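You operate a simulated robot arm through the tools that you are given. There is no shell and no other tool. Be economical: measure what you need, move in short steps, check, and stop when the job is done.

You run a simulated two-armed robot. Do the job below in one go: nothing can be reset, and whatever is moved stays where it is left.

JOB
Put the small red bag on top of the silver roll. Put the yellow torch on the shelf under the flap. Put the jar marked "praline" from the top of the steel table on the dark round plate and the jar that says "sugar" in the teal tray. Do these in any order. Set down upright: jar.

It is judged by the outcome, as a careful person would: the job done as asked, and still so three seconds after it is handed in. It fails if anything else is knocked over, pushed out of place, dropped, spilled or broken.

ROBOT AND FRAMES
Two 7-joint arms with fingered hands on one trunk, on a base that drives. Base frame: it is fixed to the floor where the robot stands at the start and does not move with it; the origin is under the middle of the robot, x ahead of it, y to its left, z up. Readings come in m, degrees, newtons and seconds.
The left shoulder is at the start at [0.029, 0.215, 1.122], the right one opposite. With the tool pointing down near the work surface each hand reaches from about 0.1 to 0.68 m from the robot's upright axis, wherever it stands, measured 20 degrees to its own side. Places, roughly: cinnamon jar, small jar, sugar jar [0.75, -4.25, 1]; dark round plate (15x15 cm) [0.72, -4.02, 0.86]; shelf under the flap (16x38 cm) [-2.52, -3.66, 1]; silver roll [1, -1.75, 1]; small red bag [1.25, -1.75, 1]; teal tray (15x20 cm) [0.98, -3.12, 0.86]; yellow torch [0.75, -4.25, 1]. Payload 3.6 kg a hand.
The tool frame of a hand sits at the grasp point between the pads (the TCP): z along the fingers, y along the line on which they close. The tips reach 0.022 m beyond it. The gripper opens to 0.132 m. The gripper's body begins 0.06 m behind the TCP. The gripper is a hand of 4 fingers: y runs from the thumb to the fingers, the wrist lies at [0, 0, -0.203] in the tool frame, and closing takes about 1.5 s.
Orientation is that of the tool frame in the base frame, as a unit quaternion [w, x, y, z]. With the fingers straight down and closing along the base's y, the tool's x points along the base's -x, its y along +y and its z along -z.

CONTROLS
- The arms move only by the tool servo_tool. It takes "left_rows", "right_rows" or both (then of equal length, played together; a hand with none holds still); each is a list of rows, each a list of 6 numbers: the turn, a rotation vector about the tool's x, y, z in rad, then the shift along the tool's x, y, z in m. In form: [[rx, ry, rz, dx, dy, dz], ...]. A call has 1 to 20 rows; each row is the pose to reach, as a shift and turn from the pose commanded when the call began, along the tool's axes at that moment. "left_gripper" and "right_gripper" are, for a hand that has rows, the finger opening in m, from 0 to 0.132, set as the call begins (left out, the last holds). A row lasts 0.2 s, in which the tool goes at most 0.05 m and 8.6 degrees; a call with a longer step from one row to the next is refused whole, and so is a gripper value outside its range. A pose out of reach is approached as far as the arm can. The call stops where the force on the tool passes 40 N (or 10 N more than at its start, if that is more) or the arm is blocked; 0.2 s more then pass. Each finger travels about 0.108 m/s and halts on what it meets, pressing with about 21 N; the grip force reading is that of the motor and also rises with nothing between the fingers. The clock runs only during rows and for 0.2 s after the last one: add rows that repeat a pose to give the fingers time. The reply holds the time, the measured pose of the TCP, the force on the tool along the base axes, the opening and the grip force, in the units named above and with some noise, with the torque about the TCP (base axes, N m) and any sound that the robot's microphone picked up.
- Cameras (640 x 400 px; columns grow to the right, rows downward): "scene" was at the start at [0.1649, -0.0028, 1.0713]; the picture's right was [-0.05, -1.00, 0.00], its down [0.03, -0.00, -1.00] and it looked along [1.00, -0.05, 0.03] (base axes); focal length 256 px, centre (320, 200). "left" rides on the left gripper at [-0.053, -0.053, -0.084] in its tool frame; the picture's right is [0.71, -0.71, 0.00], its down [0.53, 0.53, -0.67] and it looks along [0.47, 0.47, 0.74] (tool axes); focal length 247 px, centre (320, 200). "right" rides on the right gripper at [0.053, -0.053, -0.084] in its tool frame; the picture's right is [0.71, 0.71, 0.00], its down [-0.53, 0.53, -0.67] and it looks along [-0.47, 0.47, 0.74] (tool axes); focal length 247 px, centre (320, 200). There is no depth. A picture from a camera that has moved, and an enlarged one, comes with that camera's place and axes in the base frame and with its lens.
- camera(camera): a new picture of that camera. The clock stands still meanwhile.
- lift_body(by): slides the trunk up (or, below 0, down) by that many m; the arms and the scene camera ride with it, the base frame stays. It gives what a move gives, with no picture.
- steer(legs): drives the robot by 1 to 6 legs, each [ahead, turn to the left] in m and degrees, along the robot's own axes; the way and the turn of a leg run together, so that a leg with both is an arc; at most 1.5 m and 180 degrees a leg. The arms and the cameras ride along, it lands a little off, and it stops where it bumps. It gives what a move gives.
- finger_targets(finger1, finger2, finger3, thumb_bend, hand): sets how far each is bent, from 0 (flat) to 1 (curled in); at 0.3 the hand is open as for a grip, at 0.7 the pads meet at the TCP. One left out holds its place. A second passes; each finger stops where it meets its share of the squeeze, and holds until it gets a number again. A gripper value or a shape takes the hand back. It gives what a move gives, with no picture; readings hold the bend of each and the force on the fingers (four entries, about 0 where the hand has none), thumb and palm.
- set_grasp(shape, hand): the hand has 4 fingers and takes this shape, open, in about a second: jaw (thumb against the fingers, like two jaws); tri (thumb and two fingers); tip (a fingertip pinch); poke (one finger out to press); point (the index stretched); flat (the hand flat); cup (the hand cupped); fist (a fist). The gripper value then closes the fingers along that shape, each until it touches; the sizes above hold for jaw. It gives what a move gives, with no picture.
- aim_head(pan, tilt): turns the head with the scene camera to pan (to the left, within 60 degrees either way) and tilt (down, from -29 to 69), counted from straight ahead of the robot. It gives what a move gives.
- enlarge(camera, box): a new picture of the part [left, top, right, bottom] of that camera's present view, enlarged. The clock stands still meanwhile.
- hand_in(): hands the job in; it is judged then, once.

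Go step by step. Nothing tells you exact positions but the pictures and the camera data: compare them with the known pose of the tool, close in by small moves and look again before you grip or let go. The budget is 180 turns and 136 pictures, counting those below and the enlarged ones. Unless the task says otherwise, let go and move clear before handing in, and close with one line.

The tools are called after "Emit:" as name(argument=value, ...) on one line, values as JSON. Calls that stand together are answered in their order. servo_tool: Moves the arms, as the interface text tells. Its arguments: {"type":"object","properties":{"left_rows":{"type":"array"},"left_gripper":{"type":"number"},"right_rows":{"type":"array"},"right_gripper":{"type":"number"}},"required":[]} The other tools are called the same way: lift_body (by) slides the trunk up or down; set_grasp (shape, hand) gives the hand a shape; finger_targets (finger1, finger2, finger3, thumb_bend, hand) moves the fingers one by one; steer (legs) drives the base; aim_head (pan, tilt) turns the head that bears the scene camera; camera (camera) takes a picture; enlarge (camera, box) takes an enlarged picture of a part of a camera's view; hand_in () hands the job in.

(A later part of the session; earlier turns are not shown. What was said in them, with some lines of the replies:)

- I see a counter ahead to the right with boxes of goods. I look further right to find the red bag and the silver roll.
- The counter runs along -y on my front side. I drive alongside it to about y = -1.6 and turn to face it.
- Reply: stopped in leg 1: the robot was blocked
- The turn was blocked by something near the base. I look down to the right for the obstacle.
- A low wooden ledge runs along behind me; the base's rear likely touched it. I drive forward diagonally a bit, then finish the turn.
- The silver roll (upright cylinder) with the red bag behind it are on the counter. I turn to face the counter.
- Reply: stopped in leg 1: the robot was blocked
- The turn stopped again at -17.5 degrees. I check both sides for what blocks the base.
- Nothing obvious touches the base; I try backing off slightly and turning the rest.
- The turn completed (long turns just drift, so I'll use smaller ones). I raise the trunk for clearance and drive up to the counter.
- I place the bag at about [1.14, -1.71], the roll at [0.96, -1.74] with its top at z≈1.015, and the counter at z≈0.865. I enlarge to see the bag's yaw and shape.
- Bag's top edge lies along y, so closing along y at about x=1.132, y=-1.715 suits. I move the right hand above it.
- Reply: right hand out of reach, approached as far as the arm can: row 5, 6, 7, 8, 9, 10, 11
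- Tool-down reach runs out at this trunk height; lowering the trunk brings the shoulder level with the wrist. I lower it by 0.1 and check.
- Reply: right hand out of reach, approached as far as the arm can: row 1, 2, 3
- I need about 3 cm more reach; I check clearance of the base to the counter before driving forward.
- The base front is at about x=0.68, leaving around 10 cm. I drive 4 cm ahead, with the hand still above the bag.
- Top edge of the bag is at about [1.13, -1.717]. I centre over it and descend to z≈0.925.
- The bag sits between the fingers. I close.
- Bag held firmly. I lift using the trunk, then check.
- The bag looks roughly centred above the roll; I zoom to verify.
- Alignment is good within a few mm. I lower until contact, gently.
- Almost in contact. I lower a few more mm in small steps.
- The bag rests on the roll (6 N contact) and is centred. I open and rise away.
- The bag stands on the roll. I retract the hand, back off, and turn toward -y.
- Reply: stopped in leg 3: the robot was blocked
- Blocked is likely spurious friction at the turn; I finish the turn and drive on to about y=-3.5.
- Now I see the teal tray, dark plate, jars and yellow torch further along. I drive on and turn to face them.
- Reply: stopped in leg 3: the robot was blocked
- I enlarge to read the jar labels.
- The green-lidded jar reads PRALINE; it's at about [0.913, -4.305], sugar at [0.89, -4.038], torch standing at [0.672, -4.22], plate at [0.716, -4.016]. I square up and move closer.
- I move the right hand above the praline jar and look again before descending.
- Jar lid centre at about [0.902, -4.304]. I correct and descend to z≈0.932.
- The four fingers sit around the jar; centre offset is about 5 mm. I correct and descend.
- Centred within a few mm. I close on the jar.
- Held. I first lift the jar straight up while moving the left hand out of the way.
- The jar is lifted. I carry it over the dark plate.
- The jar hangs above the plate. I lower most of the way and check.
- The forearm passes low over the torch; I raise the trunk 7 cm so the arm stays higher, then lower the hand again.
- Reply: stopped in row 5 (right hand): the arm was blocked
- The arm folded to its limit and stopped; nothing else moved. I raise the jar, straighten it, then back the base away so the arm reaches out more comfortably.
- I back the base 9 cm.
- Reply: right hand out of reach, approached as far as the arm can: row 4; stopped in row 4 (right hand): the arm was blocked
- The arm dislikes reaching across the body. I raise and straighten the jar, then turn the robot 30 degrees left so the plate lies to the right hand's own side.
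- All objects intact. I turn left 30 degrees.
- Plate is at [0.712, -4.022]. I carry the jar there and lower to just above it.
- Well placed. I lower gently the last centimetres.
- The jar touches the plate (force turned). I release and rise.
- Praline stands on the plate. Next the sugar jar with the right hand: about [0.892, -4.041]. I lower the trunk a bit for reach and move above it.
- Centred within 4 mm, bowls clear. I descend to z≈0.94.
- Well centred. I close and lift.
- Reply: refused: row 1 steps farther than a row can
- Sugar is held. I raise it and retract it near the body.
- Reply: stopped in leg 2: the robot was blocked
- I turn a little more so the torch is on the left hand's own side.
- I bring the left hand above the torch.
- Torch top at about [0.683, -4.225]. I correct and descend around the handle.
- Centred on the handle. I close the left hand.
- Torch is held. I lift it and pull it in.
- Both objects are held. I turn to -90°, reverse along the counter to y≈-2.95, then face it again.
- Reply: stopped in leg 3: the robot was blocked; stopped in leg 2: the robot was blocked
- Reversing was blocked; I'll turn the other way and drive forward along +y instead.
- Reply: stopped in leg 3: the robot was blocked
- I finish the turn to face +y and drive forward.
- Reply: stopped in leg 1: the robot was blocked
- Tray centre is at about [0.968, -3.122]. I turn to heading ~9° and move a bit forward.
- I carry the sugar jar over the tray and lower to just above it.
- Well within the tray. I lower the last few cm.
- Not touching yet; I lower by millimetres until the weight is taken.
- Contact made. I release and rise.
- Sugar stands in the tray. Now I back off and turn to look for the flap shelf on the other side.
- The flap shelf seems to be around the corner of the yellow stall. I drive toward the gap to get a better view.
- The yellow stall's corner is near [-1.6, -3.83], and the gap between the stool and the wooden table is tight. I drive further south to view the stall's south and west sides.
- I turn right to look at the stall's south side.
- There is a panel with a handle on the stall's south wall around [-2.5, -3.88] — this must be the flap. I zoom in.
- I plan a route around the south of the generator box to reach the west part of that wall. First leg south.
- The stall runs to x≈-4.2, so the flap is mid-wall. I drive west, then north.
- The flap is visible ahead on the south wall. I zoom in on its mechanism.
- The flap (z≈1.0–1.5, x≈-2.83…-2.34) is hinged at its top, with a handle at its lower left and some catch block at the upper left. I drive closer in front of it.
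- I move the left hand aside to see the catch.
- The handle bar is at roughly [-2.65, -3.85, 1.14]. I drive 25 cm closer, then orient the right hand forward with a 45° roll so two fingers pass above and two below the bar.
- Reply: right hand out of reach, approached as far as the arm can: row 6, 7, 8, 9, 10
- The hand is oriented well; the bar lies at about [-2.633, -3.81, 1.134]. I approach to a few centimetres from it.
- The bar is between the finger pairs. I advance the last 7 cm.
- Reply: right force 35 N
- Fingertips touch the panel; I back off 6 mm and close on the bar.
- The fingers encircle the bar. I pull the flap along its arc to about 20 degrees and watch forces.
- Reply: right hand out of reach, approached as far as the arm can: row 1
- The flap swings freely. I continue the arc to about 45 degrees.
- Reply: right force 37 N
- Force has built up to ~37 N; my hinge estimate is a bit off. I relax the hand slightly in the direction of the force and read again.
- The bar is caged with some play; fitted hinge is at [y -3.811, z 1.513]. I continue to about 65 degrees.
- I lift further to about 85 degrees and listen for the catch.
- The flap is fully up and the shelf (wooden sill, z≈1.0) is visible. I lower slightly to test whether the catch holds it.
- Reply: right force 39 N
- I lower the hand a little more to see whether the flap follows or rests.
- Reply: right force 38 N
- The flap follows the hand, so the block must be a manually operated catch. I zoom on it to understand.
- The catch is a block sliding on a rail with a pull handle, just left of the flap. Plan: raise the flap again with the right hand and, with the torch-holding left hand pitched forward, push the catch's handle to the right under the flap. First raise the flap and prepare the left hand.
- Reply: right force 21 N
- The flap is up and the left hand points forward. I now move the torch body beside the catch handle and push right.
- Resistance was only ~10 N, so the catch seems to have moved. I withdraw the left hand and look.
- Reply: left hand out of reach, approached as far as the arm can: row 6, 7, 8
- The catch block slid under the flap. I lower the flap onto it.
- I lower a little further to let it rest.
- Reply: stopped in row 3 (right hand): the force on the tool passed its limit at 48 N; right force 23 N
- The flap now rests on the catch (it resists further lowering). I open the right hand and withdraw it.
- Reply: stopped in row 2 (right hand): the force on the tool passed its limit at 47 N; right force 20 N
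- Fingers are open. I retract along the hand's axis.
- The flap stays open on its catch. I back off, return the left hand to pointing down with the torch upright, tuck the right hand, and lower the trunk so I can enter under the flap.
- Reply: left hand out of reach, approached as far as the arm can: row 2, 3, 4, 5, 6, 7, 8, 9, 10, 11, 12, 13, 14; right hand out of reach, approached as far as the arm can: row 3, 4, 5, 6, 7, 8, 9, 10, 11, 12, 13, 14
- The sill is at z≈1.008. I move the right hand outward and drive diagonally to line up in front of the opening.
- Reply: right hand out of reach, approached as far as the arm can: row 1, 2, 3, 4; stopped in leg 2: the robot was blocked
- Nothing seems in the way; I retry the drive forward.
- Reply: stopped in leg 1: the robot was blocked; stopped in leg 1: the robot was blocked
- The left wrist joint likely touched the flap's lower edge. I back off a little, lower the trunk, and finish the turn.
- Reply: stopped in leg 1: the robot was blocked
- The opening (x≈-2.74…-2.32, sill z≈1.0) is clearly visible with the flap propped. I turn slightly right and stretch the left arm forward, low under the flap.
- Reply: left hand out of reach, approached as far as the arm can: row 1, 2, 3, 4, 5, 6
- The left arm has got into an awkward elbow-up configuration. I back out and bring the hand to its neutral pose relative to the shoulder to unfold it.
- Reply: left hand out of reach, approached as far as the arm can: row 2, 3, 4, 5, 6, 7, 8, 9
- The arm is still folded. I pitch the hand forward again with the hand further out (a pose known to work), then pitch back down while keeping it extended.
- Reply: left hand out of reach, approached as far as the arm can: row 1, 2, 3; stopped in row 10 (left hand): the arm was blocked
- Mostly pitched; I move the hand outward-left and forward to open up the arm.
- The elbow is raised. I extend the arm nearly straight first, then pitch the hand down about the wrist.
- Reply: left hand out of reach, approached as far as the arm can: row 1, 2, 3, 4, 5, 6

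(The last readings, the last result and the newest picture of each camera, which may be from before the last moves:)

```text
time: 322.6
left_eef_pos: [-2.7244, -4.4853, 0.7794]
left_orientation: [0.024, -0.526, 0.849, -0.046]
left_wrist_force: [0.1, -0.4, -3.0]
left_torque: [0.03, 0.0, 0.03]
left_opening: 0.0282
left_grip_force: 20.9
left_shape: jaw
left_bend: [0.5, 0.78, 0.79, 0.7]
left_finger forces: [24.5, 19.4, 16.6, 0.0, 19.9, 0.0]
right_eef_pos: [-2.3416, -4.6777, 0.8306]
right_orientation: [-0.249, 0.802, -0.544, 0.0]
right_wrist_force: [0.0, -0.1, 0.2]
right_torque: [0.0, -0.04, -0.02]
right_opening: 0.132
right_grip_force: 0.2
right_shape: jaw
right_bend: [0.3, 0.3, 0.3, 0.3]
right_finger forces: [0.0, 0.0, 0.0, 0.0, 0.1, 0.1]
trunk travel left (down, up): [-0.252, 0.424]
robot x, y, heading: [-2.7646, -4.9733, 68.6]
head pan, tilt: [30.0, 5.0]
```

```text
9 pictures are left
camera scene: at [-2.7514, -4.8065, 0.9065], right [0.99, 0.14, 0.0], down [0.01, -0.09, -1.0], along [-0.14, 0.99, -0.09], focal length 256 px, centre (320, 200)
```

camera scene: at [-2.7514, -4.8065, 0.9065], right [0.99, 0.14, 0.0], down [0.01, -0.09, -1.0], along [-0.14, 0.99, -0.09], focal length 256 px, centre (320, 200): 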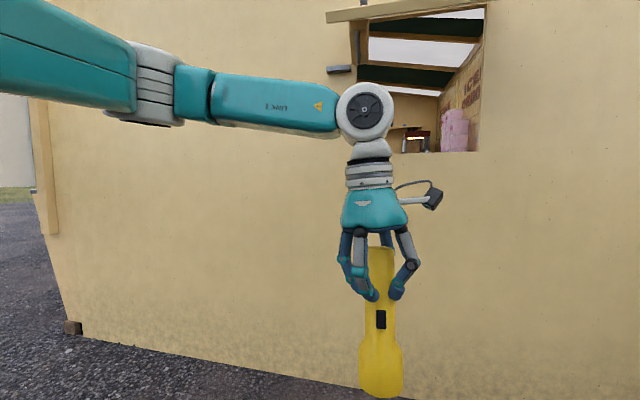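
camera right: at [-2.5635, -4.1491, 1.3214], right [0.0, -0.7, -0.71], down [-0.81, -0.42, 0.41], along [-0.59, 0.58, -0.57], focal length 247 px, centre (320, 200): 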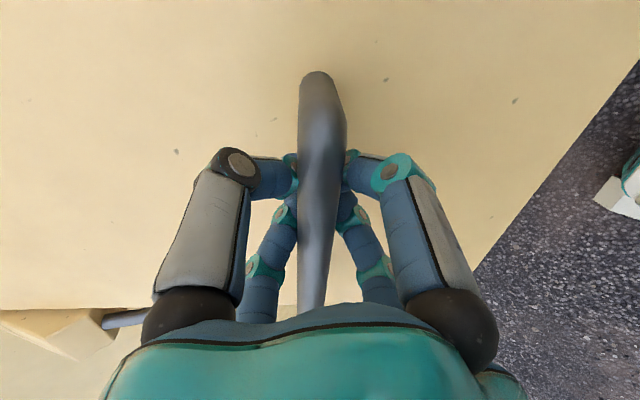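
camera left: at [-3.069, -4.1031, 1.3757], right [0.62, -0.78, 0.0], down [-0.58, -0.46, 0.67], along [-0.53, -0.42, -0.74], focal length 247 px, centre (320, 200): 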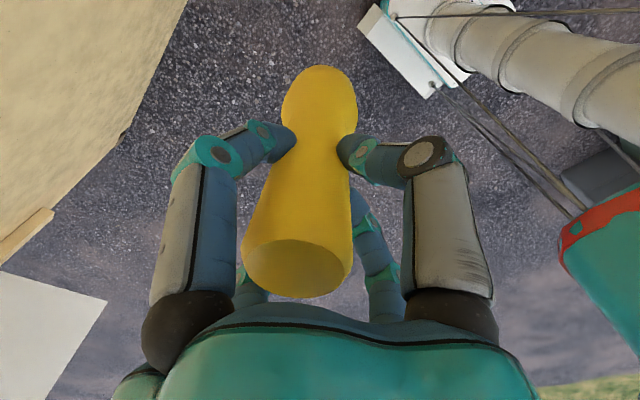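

The arm is now in a good configuration with the torch hanging upright. I level the torch, shift it slightly left, and drive in under the flap.

Emit:
servo_tool(left_rows=[[-0.05, -0.004, 0, 0, 0.03, 0], [-0.103, -0.008, 0, 0, 0.06, 0], [-0.103, -0.008, 0, 0, 0.06, 0]])

Emit:
steer(legs=[[0.4, 0]])

Emit:
aim_head(pan=20, tilt=-15)

Emit:
camera(camera="scene")

```text
time: 323.4
left_eef_pos: [-2.7772, -4.458, 0.773]
left_orientation: [0.001, -0.527, 0.85, 0.002]
left_wrist_force: [0.4, 0.9, -2.6]
left_torque: [0.0, 0.0, -0.01]
left_opening: 0.0282
left_grip_force: 21.3
left_shape: jaw
left_bend: [0.5, 0.78, 0.79, 0.7]
left_finger forces: [24.6, 19.3, 16.5, 0.1, 20.0, 0.1]
right_eef_pos: [-2.3409, -4.6767, 0.831]
right_orientation: [-0.248, 0.802, -0.544, 0.0]
right_wrist_force: [-0.6, -0.3, -0.3]
right_torque: [0.02, -0.02, 0.0]
right_opening: 0.1319
right_grip_force: 0.1
right_shape: jaw
right_bend: [0.3, 0.3, 0.3, 0.3]
right_finger forces: [0.0, 0.0, 0.1, 0.0, 0.0, 0.1]
trunk travel left (down, up): [-0.252, 0.424]
robot x, y, heading: [-2.7631, -4.9757, 68.3]
head pan, tilt: [30.0, 5.0]
```

```text
time: 325.9
left_eef_pos: [-2.6296, -4.0869, 0.7735]
left_orientation: [0.002, -0.528, 0.849, 0.001]
left_wrist_force: [-0.5, 0.7, -2.2]
left_torque: [-0.01, -0.02, 0.0]
left_opening: 0.0282
left_grip_force: 21.1
left_shape: jaw
left_bend: [0.5, 0.78, 0.79, 0.7]
left_finger forces: [24.5, 19.3, 16.5, 0.1, 20.0, 0.0]
right_eef_pos: [-2.1937, -4.3035, 0.8296]
right_orientation: [-0.248, 0.802, -0.543, 0.0]
right_wrist_force: [-0.5, -0.4, -0.7]
right_torque: [0.01, 0.0, -0.01]
right_opening: 0.132
right_grip_force: 0.0
right_shape: jaw
right_bend: [0.3, 0.3, 0.3, 0.3]
right_finger forces: [0.0, 0.0, 0.0, 0.0, 0.1, 0.1]
trunk travel left (down, up): [-0.252, 0.424]
robot x, y, heading: [-2.6205, -4.6023, 68.3]
head pan, tilt: [30.0, 5.0]
```

```text
time: 326.8
left_eef_pos: [-2.631, -4.0866, 0.7748]
left_orientation: [0.002, -0.528, 0.849, 0.0]
left_wrist_force: [0.5, -0.6, -2.4]
left_torque: [-0.02, -0.01, 0.0]
left_opening: 0.0284
left_grip_force: 21.6
left_shape: jaw
left_bend: [0.5, 0.78, 0.79, 0.7]
left_finger forces: [24.6, 19.2, 16.5, 0.0, 20.0, 0.0]
right_eef_pos: [-2.1935, -4.3042, 0.8328]
right_orientation: [-0.249, 0.802, -0.543, -0.001]
right_wrist_force: [-1.0, 0.8, -0.1]
right_torque: [0.05, 0.0, 0.01]
right_opening: 0.132
right_grip_force: 0.1
right_shape: jaw
right_bend: [0.3, 0.3, 0.3, 0.3]
right_finger forces: [0.0, 0.1, 0.0, 0.0, 0.0, 0.0]
trunk travel left (down, up): [-0.252, 0.424]
robot x, y, heading: [-2.6179, -4.6029, 68.4]
head pan, tilt: [20.0, -15.0]
```

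```text
8 pictures are left
camera scene: at [-2.5883, -4.4451, 0.9369], right [1.0, -0.03, 0.0], down [0.01, 0.26, -0.97], along [0.03, 0.97, 0.26], focal length 256 px, centre (320, 200)
```

scene: 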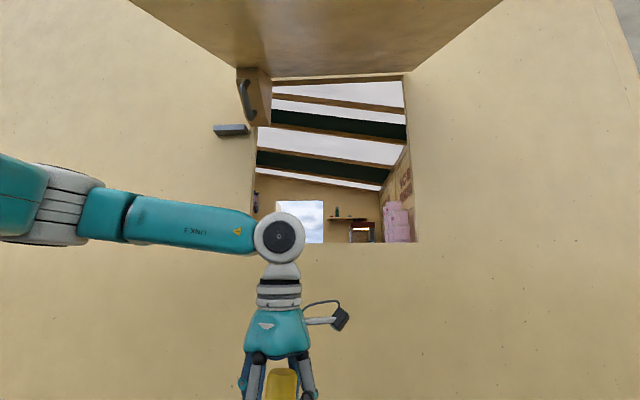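

Clear path. I drive 24 cm further so the torch is just before the wall, then raise it above the sill.

Emit:
steer(legs=[[0.24, 0]])

Emit:
lift_body(by=0.167)

Emit:
servo_tool(left_rows=[[0, 0, 0, 0, 0, -0.04], [0, 0, 0, 0, 0, -0.08], [0, 0, 0, 0, 0, -0.12], [0, 0, 0, 0, 0, -0.16], [0, 0, 0, 0, 0, -0.19], [0, 0, 0, 0, 0, -0.21], [0, 0, 0, 0, 0, -0.21]])

Emit:
camera(camera="scene")

```text
time: 328.6
left_eef_pos: [-2.539, -3.8577, 0.7732]
left_orientation: [0.001, -0.527, 0.85, 0.001]
left_wrist_force: [1.0, -0.3, -1.5]
left_torque: [-0.01, 0.01, -0.02]
left_opening: 0.0285
left_grip_force: 21.5
left_shape: jaw
left_bend: [0.5, 0.78, 0.79, 0.7]
left_finger forces: [24.6, 19.2, 16.5, 0.0, 19.9, 0.1]
right_eef_pos: [-2.1035, -4.0775, 0.8315]
right_orientation: [-0.247, 0.802, -0.544, 0.0]
right_wrist_force: [-1.0, -0.6, 0.0]
right_torque: [-0.01, 0.01, -0.01]
right_opening: 0.1321
right_grip_force: 0.1
right_shape: jaw
right_bend: [0.3, 0.3, 0.3, 0.3]
right_finger forces: [0.1, 0.1, 0.0, 0.1, 0.1, 0.1]
trunk travel left (down, up): [-0.252, 0.424]
robot x, y, heading: [-2.5332, -4.3752, 68.1]
head pan, tilt: [20.0, -15.0]
```

```text
time: 330.4
left_eef_pos: [-2.5397, -3.8574, 0.9418]
left_orientation: [0.001, -0.527, 0.85, 0.002]
left_wrist_force: [0.2, 0.0, -1.4]
left_torque: [0.01, 0.0, -0.02]
left_opening: 0.0283
left_grip_force: 20.8
left_shape: jaw
left_bend: [0.5, 0.78, 0.79, 0.7]
left_finger forces: [24.6, 19.3, 16.5, 0.1, 19.9, 0.0]
right_eef_pos: [-2.103, -4.0764, 0.998]
right_orientation: [-0.247, 0.802, -0.544, 0.0]
right_wrist_force: [-0.7, 0.3, 0.0]
right_torque: [0.01, -0.02, 0.02]
right_opening: 0.1322
right_grip_force: 0.1
right_shape: jaw
right_bend: [0.3, 0.3, 0.3, 0.3]
right_finger forces: [0.1, 0.0, 0.1, 0.0, 0.0, 0.0]
trunk travel left (down, up): [-0.419, 0.257]
robot x, y, heading: [-2.5282, -4.3746, 68.3]
head pan, tilt: [20.0, -15.0]
```

```text
time: 332.1
left_eef_pos: [-2.5391, -3.859, 1.1513]
left_orientation: [0.002, -0.527, 0.85, 0.001]
left_wrist_force: [0.1, 0.8, -2.0]
left_torque: [-0.03, 0.0, -0.01]
left_opening: 0.0285
left_grip_force: 20.9
left_shape: jaw
left_bend: [0.5, 0.78, 0.79, 0.7]
left_finger forces: [24.8, 19.2, 16.4, 0.0, 19.8, 0.1]
right_eef_pos: [-2.1025, -4.0773, 0.9997]
right_orientation: [-0.248, 0.802, -0.544, 0.0]
right_wrist_force: [-0.5, -0.2, 0.5]
right_torque: [-0.03, 0.02, 0.02]
right_opening: 0.1319
right_grip_force: 0.1
right_shape: jaw
right_bend: [0.3, 0.3, 0.3, 0.3]
right_finger forces: [0.0, 0.0, 0.0, 0.1, 0.1, 0.0]
trunk travel left (down, up): [-0.419, 0.257]
robot x, y, heading: [-2.5289, -4.3724, 68.3]
head pan, tilt: [20.0, -15.0]
```

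```text
7 pictures are left
camera scene: at [-2.4988, -4.2197, 1.1102], right [1.0, -0.03, 0.0], down [0.01, 0.26, -0.97], along [0.03, 0.97, 0.26], focal length 256 px, centre (320, 200)
```

scene: 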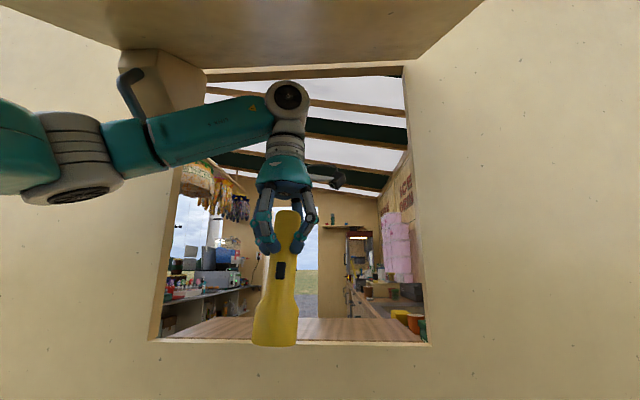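

The torch is level with the opening, its bottom ~2 cm above the sill. I extend the arm 10 cm inside first and check.

Emit:
servo_tool(left_rows=[[0, 0, 0, -0.02, 0, 0], [0, 0, 0, -0.04, 0, 0], [0, 0, 0, -0.06, 0, 0], [0, 0, 0, -0.08, 0, 0], [0, 0, 0, -0.1, 0, 0], [0, 0, 0, -0.1, 0, 0]])

Emit:
camera(camera="scene")

```text
time: 333.4
left_eef_pos: [-2.495, -3.7687, 1.1515]
left_orientation: [0.0, -0.528, 0.849, 0.002]
left_wrist_force: [0.4, -0.3, -2.7]
left_torque: [-0.02, -0.02, 0.01]
left_opening: 0.0286
left_grip_force: 20.7
left_shape: jaw
left_bend: [0.5, 0.78, 0.79, 0.7]
left_finger forces: [24.6, 19.3, 16.5, 0.0, 19.7, 0.0]
right_eef_pos: [-2.1038, -4.0772, 0.999]
right_orientation: [-0.249, 0.802, -0.544, 0.001]
right_wrist_force: [0.4, 0.0, -0.5]
right_torque: [-0.01, -0.03, 0.03]
right_opening: 0.1321
right_grip_force: 0.0
right_shape: jaw
right_bend: [0.3, 0.3, 0.3, 0.3]
right_finger forces: [0.1, 0.1, 0.0, 0.0, 0.0, 0.0]
trunk travel left (down, up): [-0.419, 0.257]
robot x, y, heading: [-2.5251, -4.375, 68.2]
head pan, tilt: [20.0, -15.0]
```

```text
6 pictures are left
camera scene: at [-2.499, -4.2198, 1.1103], right [1.0, -0.03, 0.0], down [0.01, 0.26, -0.97], along [0.03, 0.97, 0.26], focal length 256 px, centre (320, 200)
```

scene: 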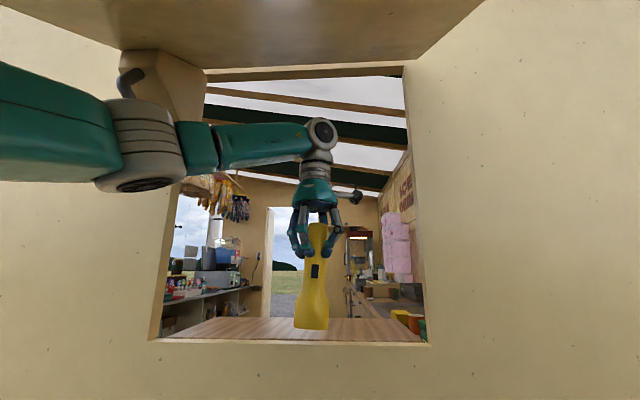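

Looks good; the elbow is near but below the catch. I extend 3 cm more and drive 5 cm forward.

Emit:
servo_tool(left_rows=[[0, 0, 0, -0.015, 0, 0], [0, 0, 0, -0.03, 0, 0], [0, 0, 0, -0.03, 0, 0]])

Emit:
steer(legs=[[0.055, 0]])

Emit:
camera(camera="scene")

```text
time: 334.2
left_eef_pos: [-2.4819, -3.7411, 1.1502]
left_orientation: [0.001, -0.528, 0.85, 0.001]
left_wrist_force: [0.5, 0.2, -2.1]
left_torque: [0.01, 0.0, -0.02]
left_opening: 0.0283
left_grip_force: 20.8
left_shape: jaw
left_bend: [0.5, 0.78, 0.79, 0.7]
left_finger forces: [24.5, 19.1, 16.4, 0.1, 19.7, 0.0]
right_eef_pos: [-2.103, -4.0776, 0.9991]
right_orientation: [-0.249, 0.802, -0.543, 0.001]
right_wrist_force: [0.4, -0.6, -1.0]
right_torque: [0.04, -0.02, -0.02]
right_opening: 0.1321
right_grip_force: 0.0
right_shape: jaw
right_bend: [0.3, 0.3, 0.3, 0.3]
right_finger forces: [0.0, 0.0, 0.0, 0.1, 0.0, 0.1]
trunk travel left (down, up): [-0.419, 0.257]
robot x, y, heading: [-2.5235, -4.3761, 68.2]
head pan, tilt: [20.0, -15.0]
```

```text
time: 335.2
left_eef_pos: [-2.4595, -3.6886, 1.1496]
left_orientation: [-0.001, -0.526, 0.85, 0.0]
left_wrist_force: [-0.4, -0.7, -2.8]
left_torque: [-0.02, 0.03, 0.04]
left_opening: 0.0285
left_grip_force: 21.4
left_shape: jaw
left_bend: [0.5, 0.78, 0.79, 0.7]
left_finger forces: [24.5, 19.1, 16.4, 0.0, 19.7, 0.0]
right_eef_pos: [-2.0805, -4.0239, 0.9974]
right_orientation: [-0.246, 0.803, -0.543, 0.0]
right_wrist_force: [-0.8, -0.1, -0.1]
right_torque: [0.01, -0.01, 0.0]
right_opening: 0.1321
right_grip_force: 0.0
right_shape: jaw
right_bend: [0.3, 0.3, 0.3, 0.3]
right_finger forces: [0.0, 0.0, 0.1, 0.0, 0.0, 0.1]
trunk travel left (down, up): [-0.419, 0.257]
robot x, y, heading: [-2.5049, -4.3216, 68.5]
head pan, tilt: [20.0, -15.0]
```

```text
5 pictures are left
camera scene: at [-2.4771, -4.1655, 1.1098], right [1.0, -0.03, 0.0], down [0.01, 0.26, -0.97], along [0.03, 0.97, 0.26], focal length 256 px, centre (320, 200)
```

scene: 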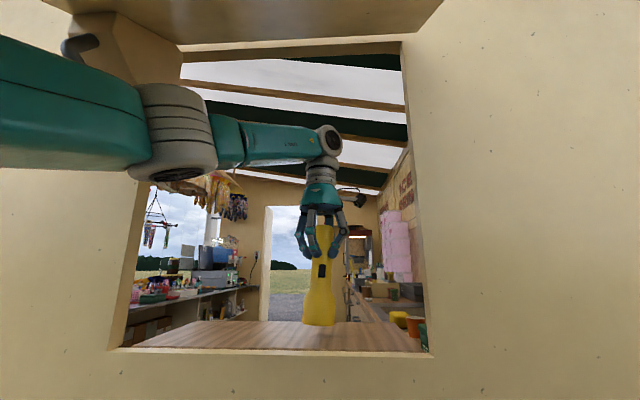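

The torch is over the shelf. I lower until contact.

Emit:
servo_tool(left_rows=[[0, 0, 0, 0, 0, 0.008], [0, 0, 0, 0, 0, 0.013], [0, 0, 0, 0, 0, 0.017], [0, 0, 0, 0, 0, 0.017]])

```text
time: 336.2
left_eef_pos: [-2.4614, -3.6918, 1.133]
left_orientation: [0.001, -0.527, 0.85, 0.001]
left_wrist_force: [-0.1, -0.8, -0.1]
left_torque: [-0.03, 0.0, 0.01]
left_opening: 0.0284
left_grip_force: 20.9
left_shape: jaw
left_bend: [0.5, 0.78, 0.79, 0.7]
left_finger forces: [24.6, 19.1, 16.8, 0.1, 20.0, 0.1]
right_eef_pos: [-2.083, -4.026, 0.9996]
right_orientation: [-0.249, 0.801, -0.545, 0.001]
right_wrist_force: [-0.6, 0.1, -0.7]
right_torque: [0.03, 0.01, 0.02]
right_opening: 0.1318
right_grip_force: 0.1
right_shape: jaw
right_bend: [0.3, 0.3, 0.3, 0.3]
right_finger forces: [0.0, 0.0, 0.0, 0.0, 0.0, 0.1]
trunk travel left (down, up): [-0.419, 0.257]
robot x, y, heading: [-2.5069, -4.3257, 68.3]
head pan, tilt: [20.0, -15.0]
```

Weight is nearly off; I go 2 mm lower to confirm contact.

Emit:
servo_tool(left_rows=[[0, 0, 0, 0, 0, 0.002], [0, 0, 0, 0, 0, 0.002]])

Emit:
enlarge(camera="scene", box=[260, 160, 400, 360])

```text
time: 336.8
left_eef_pos: [-2.4609, -3.6926, 1.1325]
left_orientation: [0.001, -0.527, 0.85, 0.002]
left_wrist_force: [-1.6, -1.8, 8.4]
left_torque: [0.06, 0.02, 0.01]
left_opening: 0.0284
left_grip_force: 21.3
left_shape: jaw
left_bend: [0.5, 0.78, 0.79, 0.7]
left_finger forces: [24.3, 20.2, 17.6, 0.0, 20.6, 0.1]
right_eef_pos: [-2.0824, -4.026, 0.9999]
right_orientation: [-0.25, 0.801, -0.544, 0.0]
right_wrist_force: [0.5, -0.8, -0.9]
right_torque: [-0.01, 0.01, -0.05]
right_opening: 0.132
right_grip_force: 0.1
right_shape: jaw
right_bend: [0.3, 0.3, 0.3, 0.3]
right_finger forces: [0.0, 0.0, 0.0, 0.1, 0.0, 0.0]
trunk travel left (down, up): [-0.419, 0.257]
robot x, y, heading: [-2.5064, -4.3201, 68.2]
head pan, tilt: [20.0, -15.0]
```

```text
2.00 times, centred on (330, 260) of scene
camera zoom: at [-2.4783, -4.1688, 1.1105], right [1.0, -0.03, 0.0], down [0.01, 0.26, -0.97], along [0.03, 0.97, 0.26], focal length 512 px, centre (300, 80)
```

zoom: 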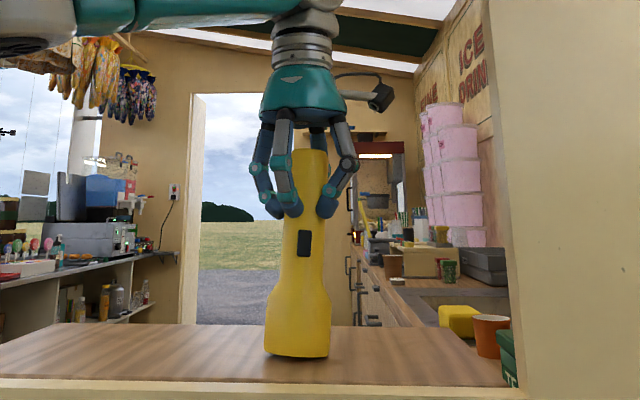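

The torch stands on the shelf. I open the left hand.

Emit:
servo_tool(left_rows=[[0, 0, 0, 0, 0, -0.001], [0, 0, 0, 0, 0, -0.001], [0, 0, 0, 0, 0, -0.001], [0, 0, 0, 0, 0, -0.001], [0, 0, 0, 0, 0, -0.001], [0, 0, 0, 0, 0, -0.001], [0, 0, 0, 0, 0, -0.001], [0, 0, 0, 0, 0, -0.02], [0, 0, 0, 0, 0, -0.045], [0, 0, 0, 0, 0, -0.07], [0, 0, 0, 0, 0, -0.08], [0, 0, 0, 0, 0, -0.08]], left_gripper=0.132)

Emit:
camera(camera="scene")

```text
time: 339.4
left_eef_pos: [-2.4671, -3.7008, 1.2065]
left_orientation: [0.002, -0.527, 0.85, 0.001]
left_wrist_force: [0.0, -1.0, -0.7]
left_torque: [-0.01, -0.01, 0.0]
left_opening: 0.1317
left_grip_force: 0.1
left_shape: jaw
left_bend: [0.3, 0.3, 0.3, 0.3]
left_finger forces: [0.0, 0.0, 0.1, 0.0, 0.1, 0.0]
left hand out of reach, approached as far as the arm can: row 10, 11, 12
right_eef_pos: [-2.0814, -4.0248, 1.0002]
right_orientation: [-0.248, 0.802, -0.543, 0.0]
right_wrist_force: [-0.1, 0.0, 0.4]
right_torque: [0.0, -0.01, 0.0]
right_opening: 0.1318
right_grip_force: 0.1
right_shape: jaw
right_bend: [0.3, 0.3, 0.3, 0.3]
right_finger forces: [0.0, 0.0, 0.0, 0.0, 0.1, 0.0]
trunk travel left (down, up): [-0.419, 0.257]
robot x, y, heading: [-2.5065, -4.3221, 68.2]
head pan, tilt: [20.0, -15.0]
```

```text
3 pictures are left
camera scene: at [-2.4783, -4.168, 1.1103], right [1.0, -0.03, 0.0], down [0.01, 0.26, -0.97], along [0.03, 0.97, 0.26], focal length 256 px, centre (320, 200)
```

scene: 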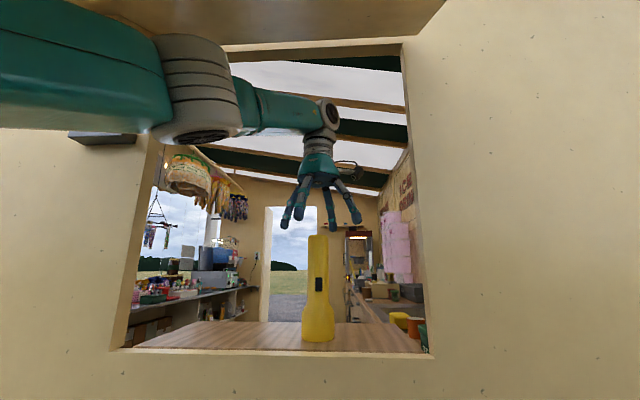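

The torch stands free on the shelf. I back out 11 cm with the hand just above it, lower the hand, and back out fully.

Emit:
steer(legs=[[-0.12, 0]])

Emit:
servo_tool(left_rows=[[0, 0, 0, 0.01, 0, 0.03], [0, 0, 0, 0.02, 0, 0.06], [0, 0, 0, 0.03, 0, 0.09], [0, 0, 0, 0.04, 0, 0.12], [0, 0, 0, 0.04, 0, 0.13]])

Emit:
camera(camera="scene")

```text
time: 340.6
left_eef_pos: [-2.51, -3.8124, 1.208]
left_orientation: [0.002, -0.527, 0.85, 0.001]
left_wrist_force: [0.0, 0.3, 0.1]
left_torque: [0.01, 0.05, -0.01]
left_opening: 0.132
left_grip_force: 0.1
left_shape: jaw
left_bend: [0.3, 0.3, 0.3, 0.3]
left_finger forces: [0.0, 0.1, 0.0, 0.0, 0.0, 0.1]
right_eef_pos: [-2.1266, -4.1371, 0.999]
right_orientation: [-0.248, 0.802, -0.544, 0.001]
right_wrist_force: [0.2, 0.0, 0.5]
right_torque: [0.02, 0.03, 0.0]
right_opening: 0.1318
right_grip_force: 0.0
right_shape: jaw
right_bend: [0.3, 0.3, 0.3, 0.3]
right_finger forces: [0.0, 0.1, 0.0, 0.0, 0.0, 0.0]
trunk travel left (down, up): [-0.419, 0.257]
robot x, y, heading: [-2.552, -4.4352, 68.4]
head pan, tilt: [20.0, -15.0]
```

```text
time: 341.8
left_eef_pos: [-2.5295, -3.8491, 1.0761]
left_orientation: [0.001, -0.527, 0.85, 0.0]
left_wrist_force: [0.0, 0.2, -0.1]
left_torque: [-0.03, -0.01, 0.01]
left_opening: 0.1321
left_grip_force: 0.2
left_shape: jaw
left_bend: [0.3, 0.3, 0.3, 0.3]
left_finger forces: [0.0, 0.0, 0.0, 0.0, 0.0, 0.0]
right_eef_pos: [-2.1266, -4.1371, 0.9995]
right_orientation: [-0.248, 0.802, -0.543, 0.0]
right_wrist_force: [-0.3, -0.5, -0.5]
right_torque: [0.0, -0.05, 0.01]
right_opening: 0.1321
right_grip_force: 0.0
right_shape: jaw
right_bend: [0.3, 0.3, 0.3, 0.3]
right_finger forces: [0.0, 0.1, 0.0, 0.1, 0.0, 0.1]
trunk travel left (down, up): [-0.419, 0.257]
robot x, y, heading: [-2.5507, -4.4374, 68.1]
head pan, tilt: [20.0, -15.0]
```

```text
2 pictures are left
camera scene: at [-2.5225, -4.2798, 1.1103], right [1.0, -0.03, 0.0], down [0.01, 0.26, -0.97], along [0.03, 0.97, 0.26], focal length 256 px, centre (320, 200)
```

scene: 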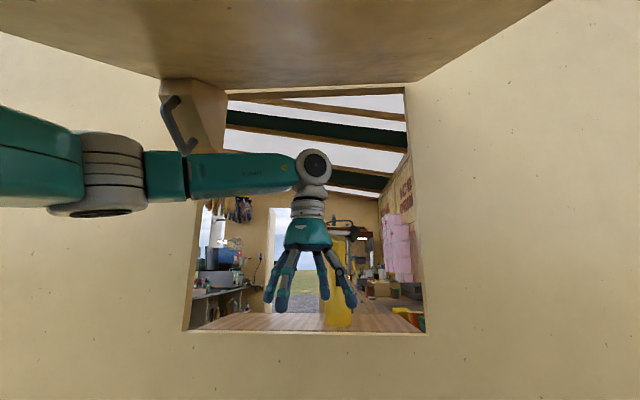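

The torch stays put. I withdraw the hand completely from under the flap.

Emit:
steer(legs=[[-0.13, 0]])

Emit:
lift_body(by=-0.15)

Emit:
steer(legs=[[-0.4, 0]])

Emit:
aim_head(pan=20, tilt=-10)

Emit:
camera(camera="scene")

```text
time: 343.1
left_eef_pos: [-2.5792, -3.9702, 1.0763]
left_orientation: [0.0, -0.527, 0.85, 0.001]
left_wrist_force: [-0.9, 0.3, -0.2]
left_torque: [0.04, -0.03, 0.02]
left_opening: 0.1318
left_grip_force: 0.0
left_shape: jaw
left_bend: [0.3, 0.3, 0.3, 0.3]
left_finger forces: [0.0, 0.0, 0.0, 0.0, 0.0, 0.1]
right_eef_pos: [-2.1766, -4.2606, 0.9995]
right_orientation: [-0.249, 0.802, -0.544, 0.001]
right_wrist_force: [0.0, 1.0, 0.4]
right_torque: [0.01, 0.03, -0.01]
right_opening: 0.1322
right_grip_force: 0.2
right_shape: jaw
right_bend: [0.3, 0.3, 0.3, 0.3]
right_finger forces: [0.0, 0.0, 0.0, 0.1, 0.0, 0.1]
trunk travel left (down, up): [-0.419, 0.257]
robot x, y, heading: [-2.5999, -4.5563, 68.4]
head pan, tilt: [20.0, -15.0]
```

```text
time: 344.9
left_eef_pos: [-2.5786, -3.9707, 0.9272]
left_orientation: [0.001, -0.527, 0.85, 0.001]
left_wrist_force: [0.4, -0.3, -0.2]
left_torque: [-0.03, 0.02, 0.0]
left_opening: 0.1319
left_grip_force: 0.1
left_shape: jaw
left_bend: [0.3, 0.3, 0.3, 0.3]
left_finger forces: [0.0, 0.0, 0.0, 0.0, 0.0, 0.0]
right_eef_pos: [-2.1757, -4.2582, 0.8522]
right_orientation: [-0.249, 0.802, -0.543, 0.0]
right_wrist_force: [0.0, 0.3, -0.4]
right_torque: [-0.02, 0.0, -0.01]
right_opening: 0.132
right_grip_force: 0.1
right_shape: jaw
right_bend: [0.3, 0.3, 0.3, 0.3]
right_finger forces: [0.1, 0.0, 0.1, 0.0, 0.0, 0.0]
trunk travel left (down, up): [-0.269, 0.407]
robot x, y, heading: [-2.5993, -4.5584, 68.2]
head pan, tilt: [20.0, -15.0]
```

```text
time: 347.4
left_eef_pos: [-2.7327, -4.3474, 0.9271]
left_orientation: [0.001, -0.533, 0.846, 0.002]
left_wrist_force: [-1.3, 0.9, 0.2]
left_torque: [-0.02, -0.04, 0.02]
left_opening: 0.1319
left_grip_force: 0.1
left_shape: jaw
left_bend: [0.3, 0.3, 0.3, 0.3]
left_finger forces: [0.0, 0.1, 0.1, 0.0, 0.1, 0.0]
right_eef_pos: [-2.3271, -4.6302, 0.8512]
right_orientation: [-0.249, 0.806, -0.537, -0.002]
right_wrist_force: [0.2, -0.4, -0.3]
right_torque: [-0.02, -0.02, -0.02]
right_opening: 0.1318
right_grip_force: 0.1
right_shape: jaw
right_bend: [0.3, 0.3, 0.3, 0.3]
right_finger forces: [0.1, 0.1, 0.0, 0.1, 0.0, 0.1]
trunk travel left (down, up): [-0.269, 0.407]
robot x, y, heading: [-2.7439, -4.9315, 69.1]
head pan, tilt: [20.0, -15.0]
```

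```text
time: 348.1
left_eef_pos: [-2.7332, -4.3481, 0.9273]
left_orientation: [0.001, -0.533, 0.846, 0.002]
left_wrist_force: [-0.8, 0.5, 0.4]
left_torque: [-0.01, 0.01, 0.04]
left_opening: 0.132
left_grip_force: 0.0
left_shape: jaw
left_bend: [0.3, 0.3, 0.3, 0.3]
left_finger forces: [0.0, 0.1, 0.0, 0.0, 0.0, 0.1]
right_eef_pos: [-2.3275, -4.6307, 0.8507]
right_orientation: [-0.247, 0.805, -0.539, -0.003]
right_wrist_force: [-0.8, 0.2, 0.6]
right_torque: [0.0, -0.03, -0.01]
right_opening: 0.1322
right_grip_force: 0.1
right_shape: jaw
right_bend: [0.3, 0.3, 0.3, 0.3]
right_finger forces: [0.0, 0.0, 0.0, 0.0, 0.1, 0.0]
trunk travel left (down, up): [-0.269, 0.407]
robot x, y, heading: [-2.7459, -4.9372, 69.0]
head pan, tilt: [20.0, -10.0]
```

```text
1 pictures are left
camera scene: at [-2.7194, -4.7729, 0.9476], right [1.0, -0.01, 0.0], down [0.0, 0.17, -0.98], along [0.01, 0.98, 0.17], focal length 256 px, centre (320, 200)
```

scene: 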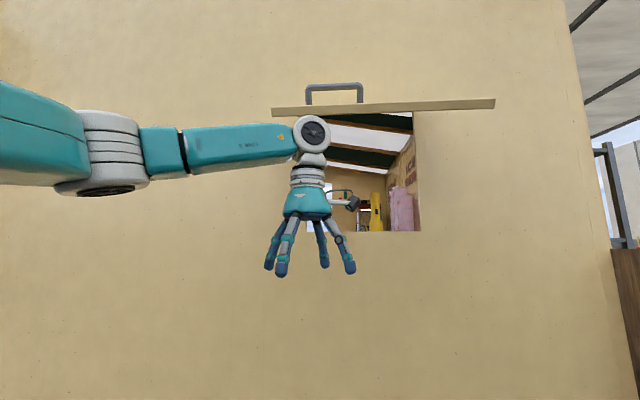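

All four items are in place: the torch stands on the shelf, and both hands are empty and clear. I hand the job in.

Emit:
hand_in()

```text
The job is handed in.
```

The job is handed in. The red bag is on the silver roll, praline is on the dark plate, sugar is in the teal tray, and the torch stands on the shelf. I opened the flap to get the torch in and left it propped open on its catch.
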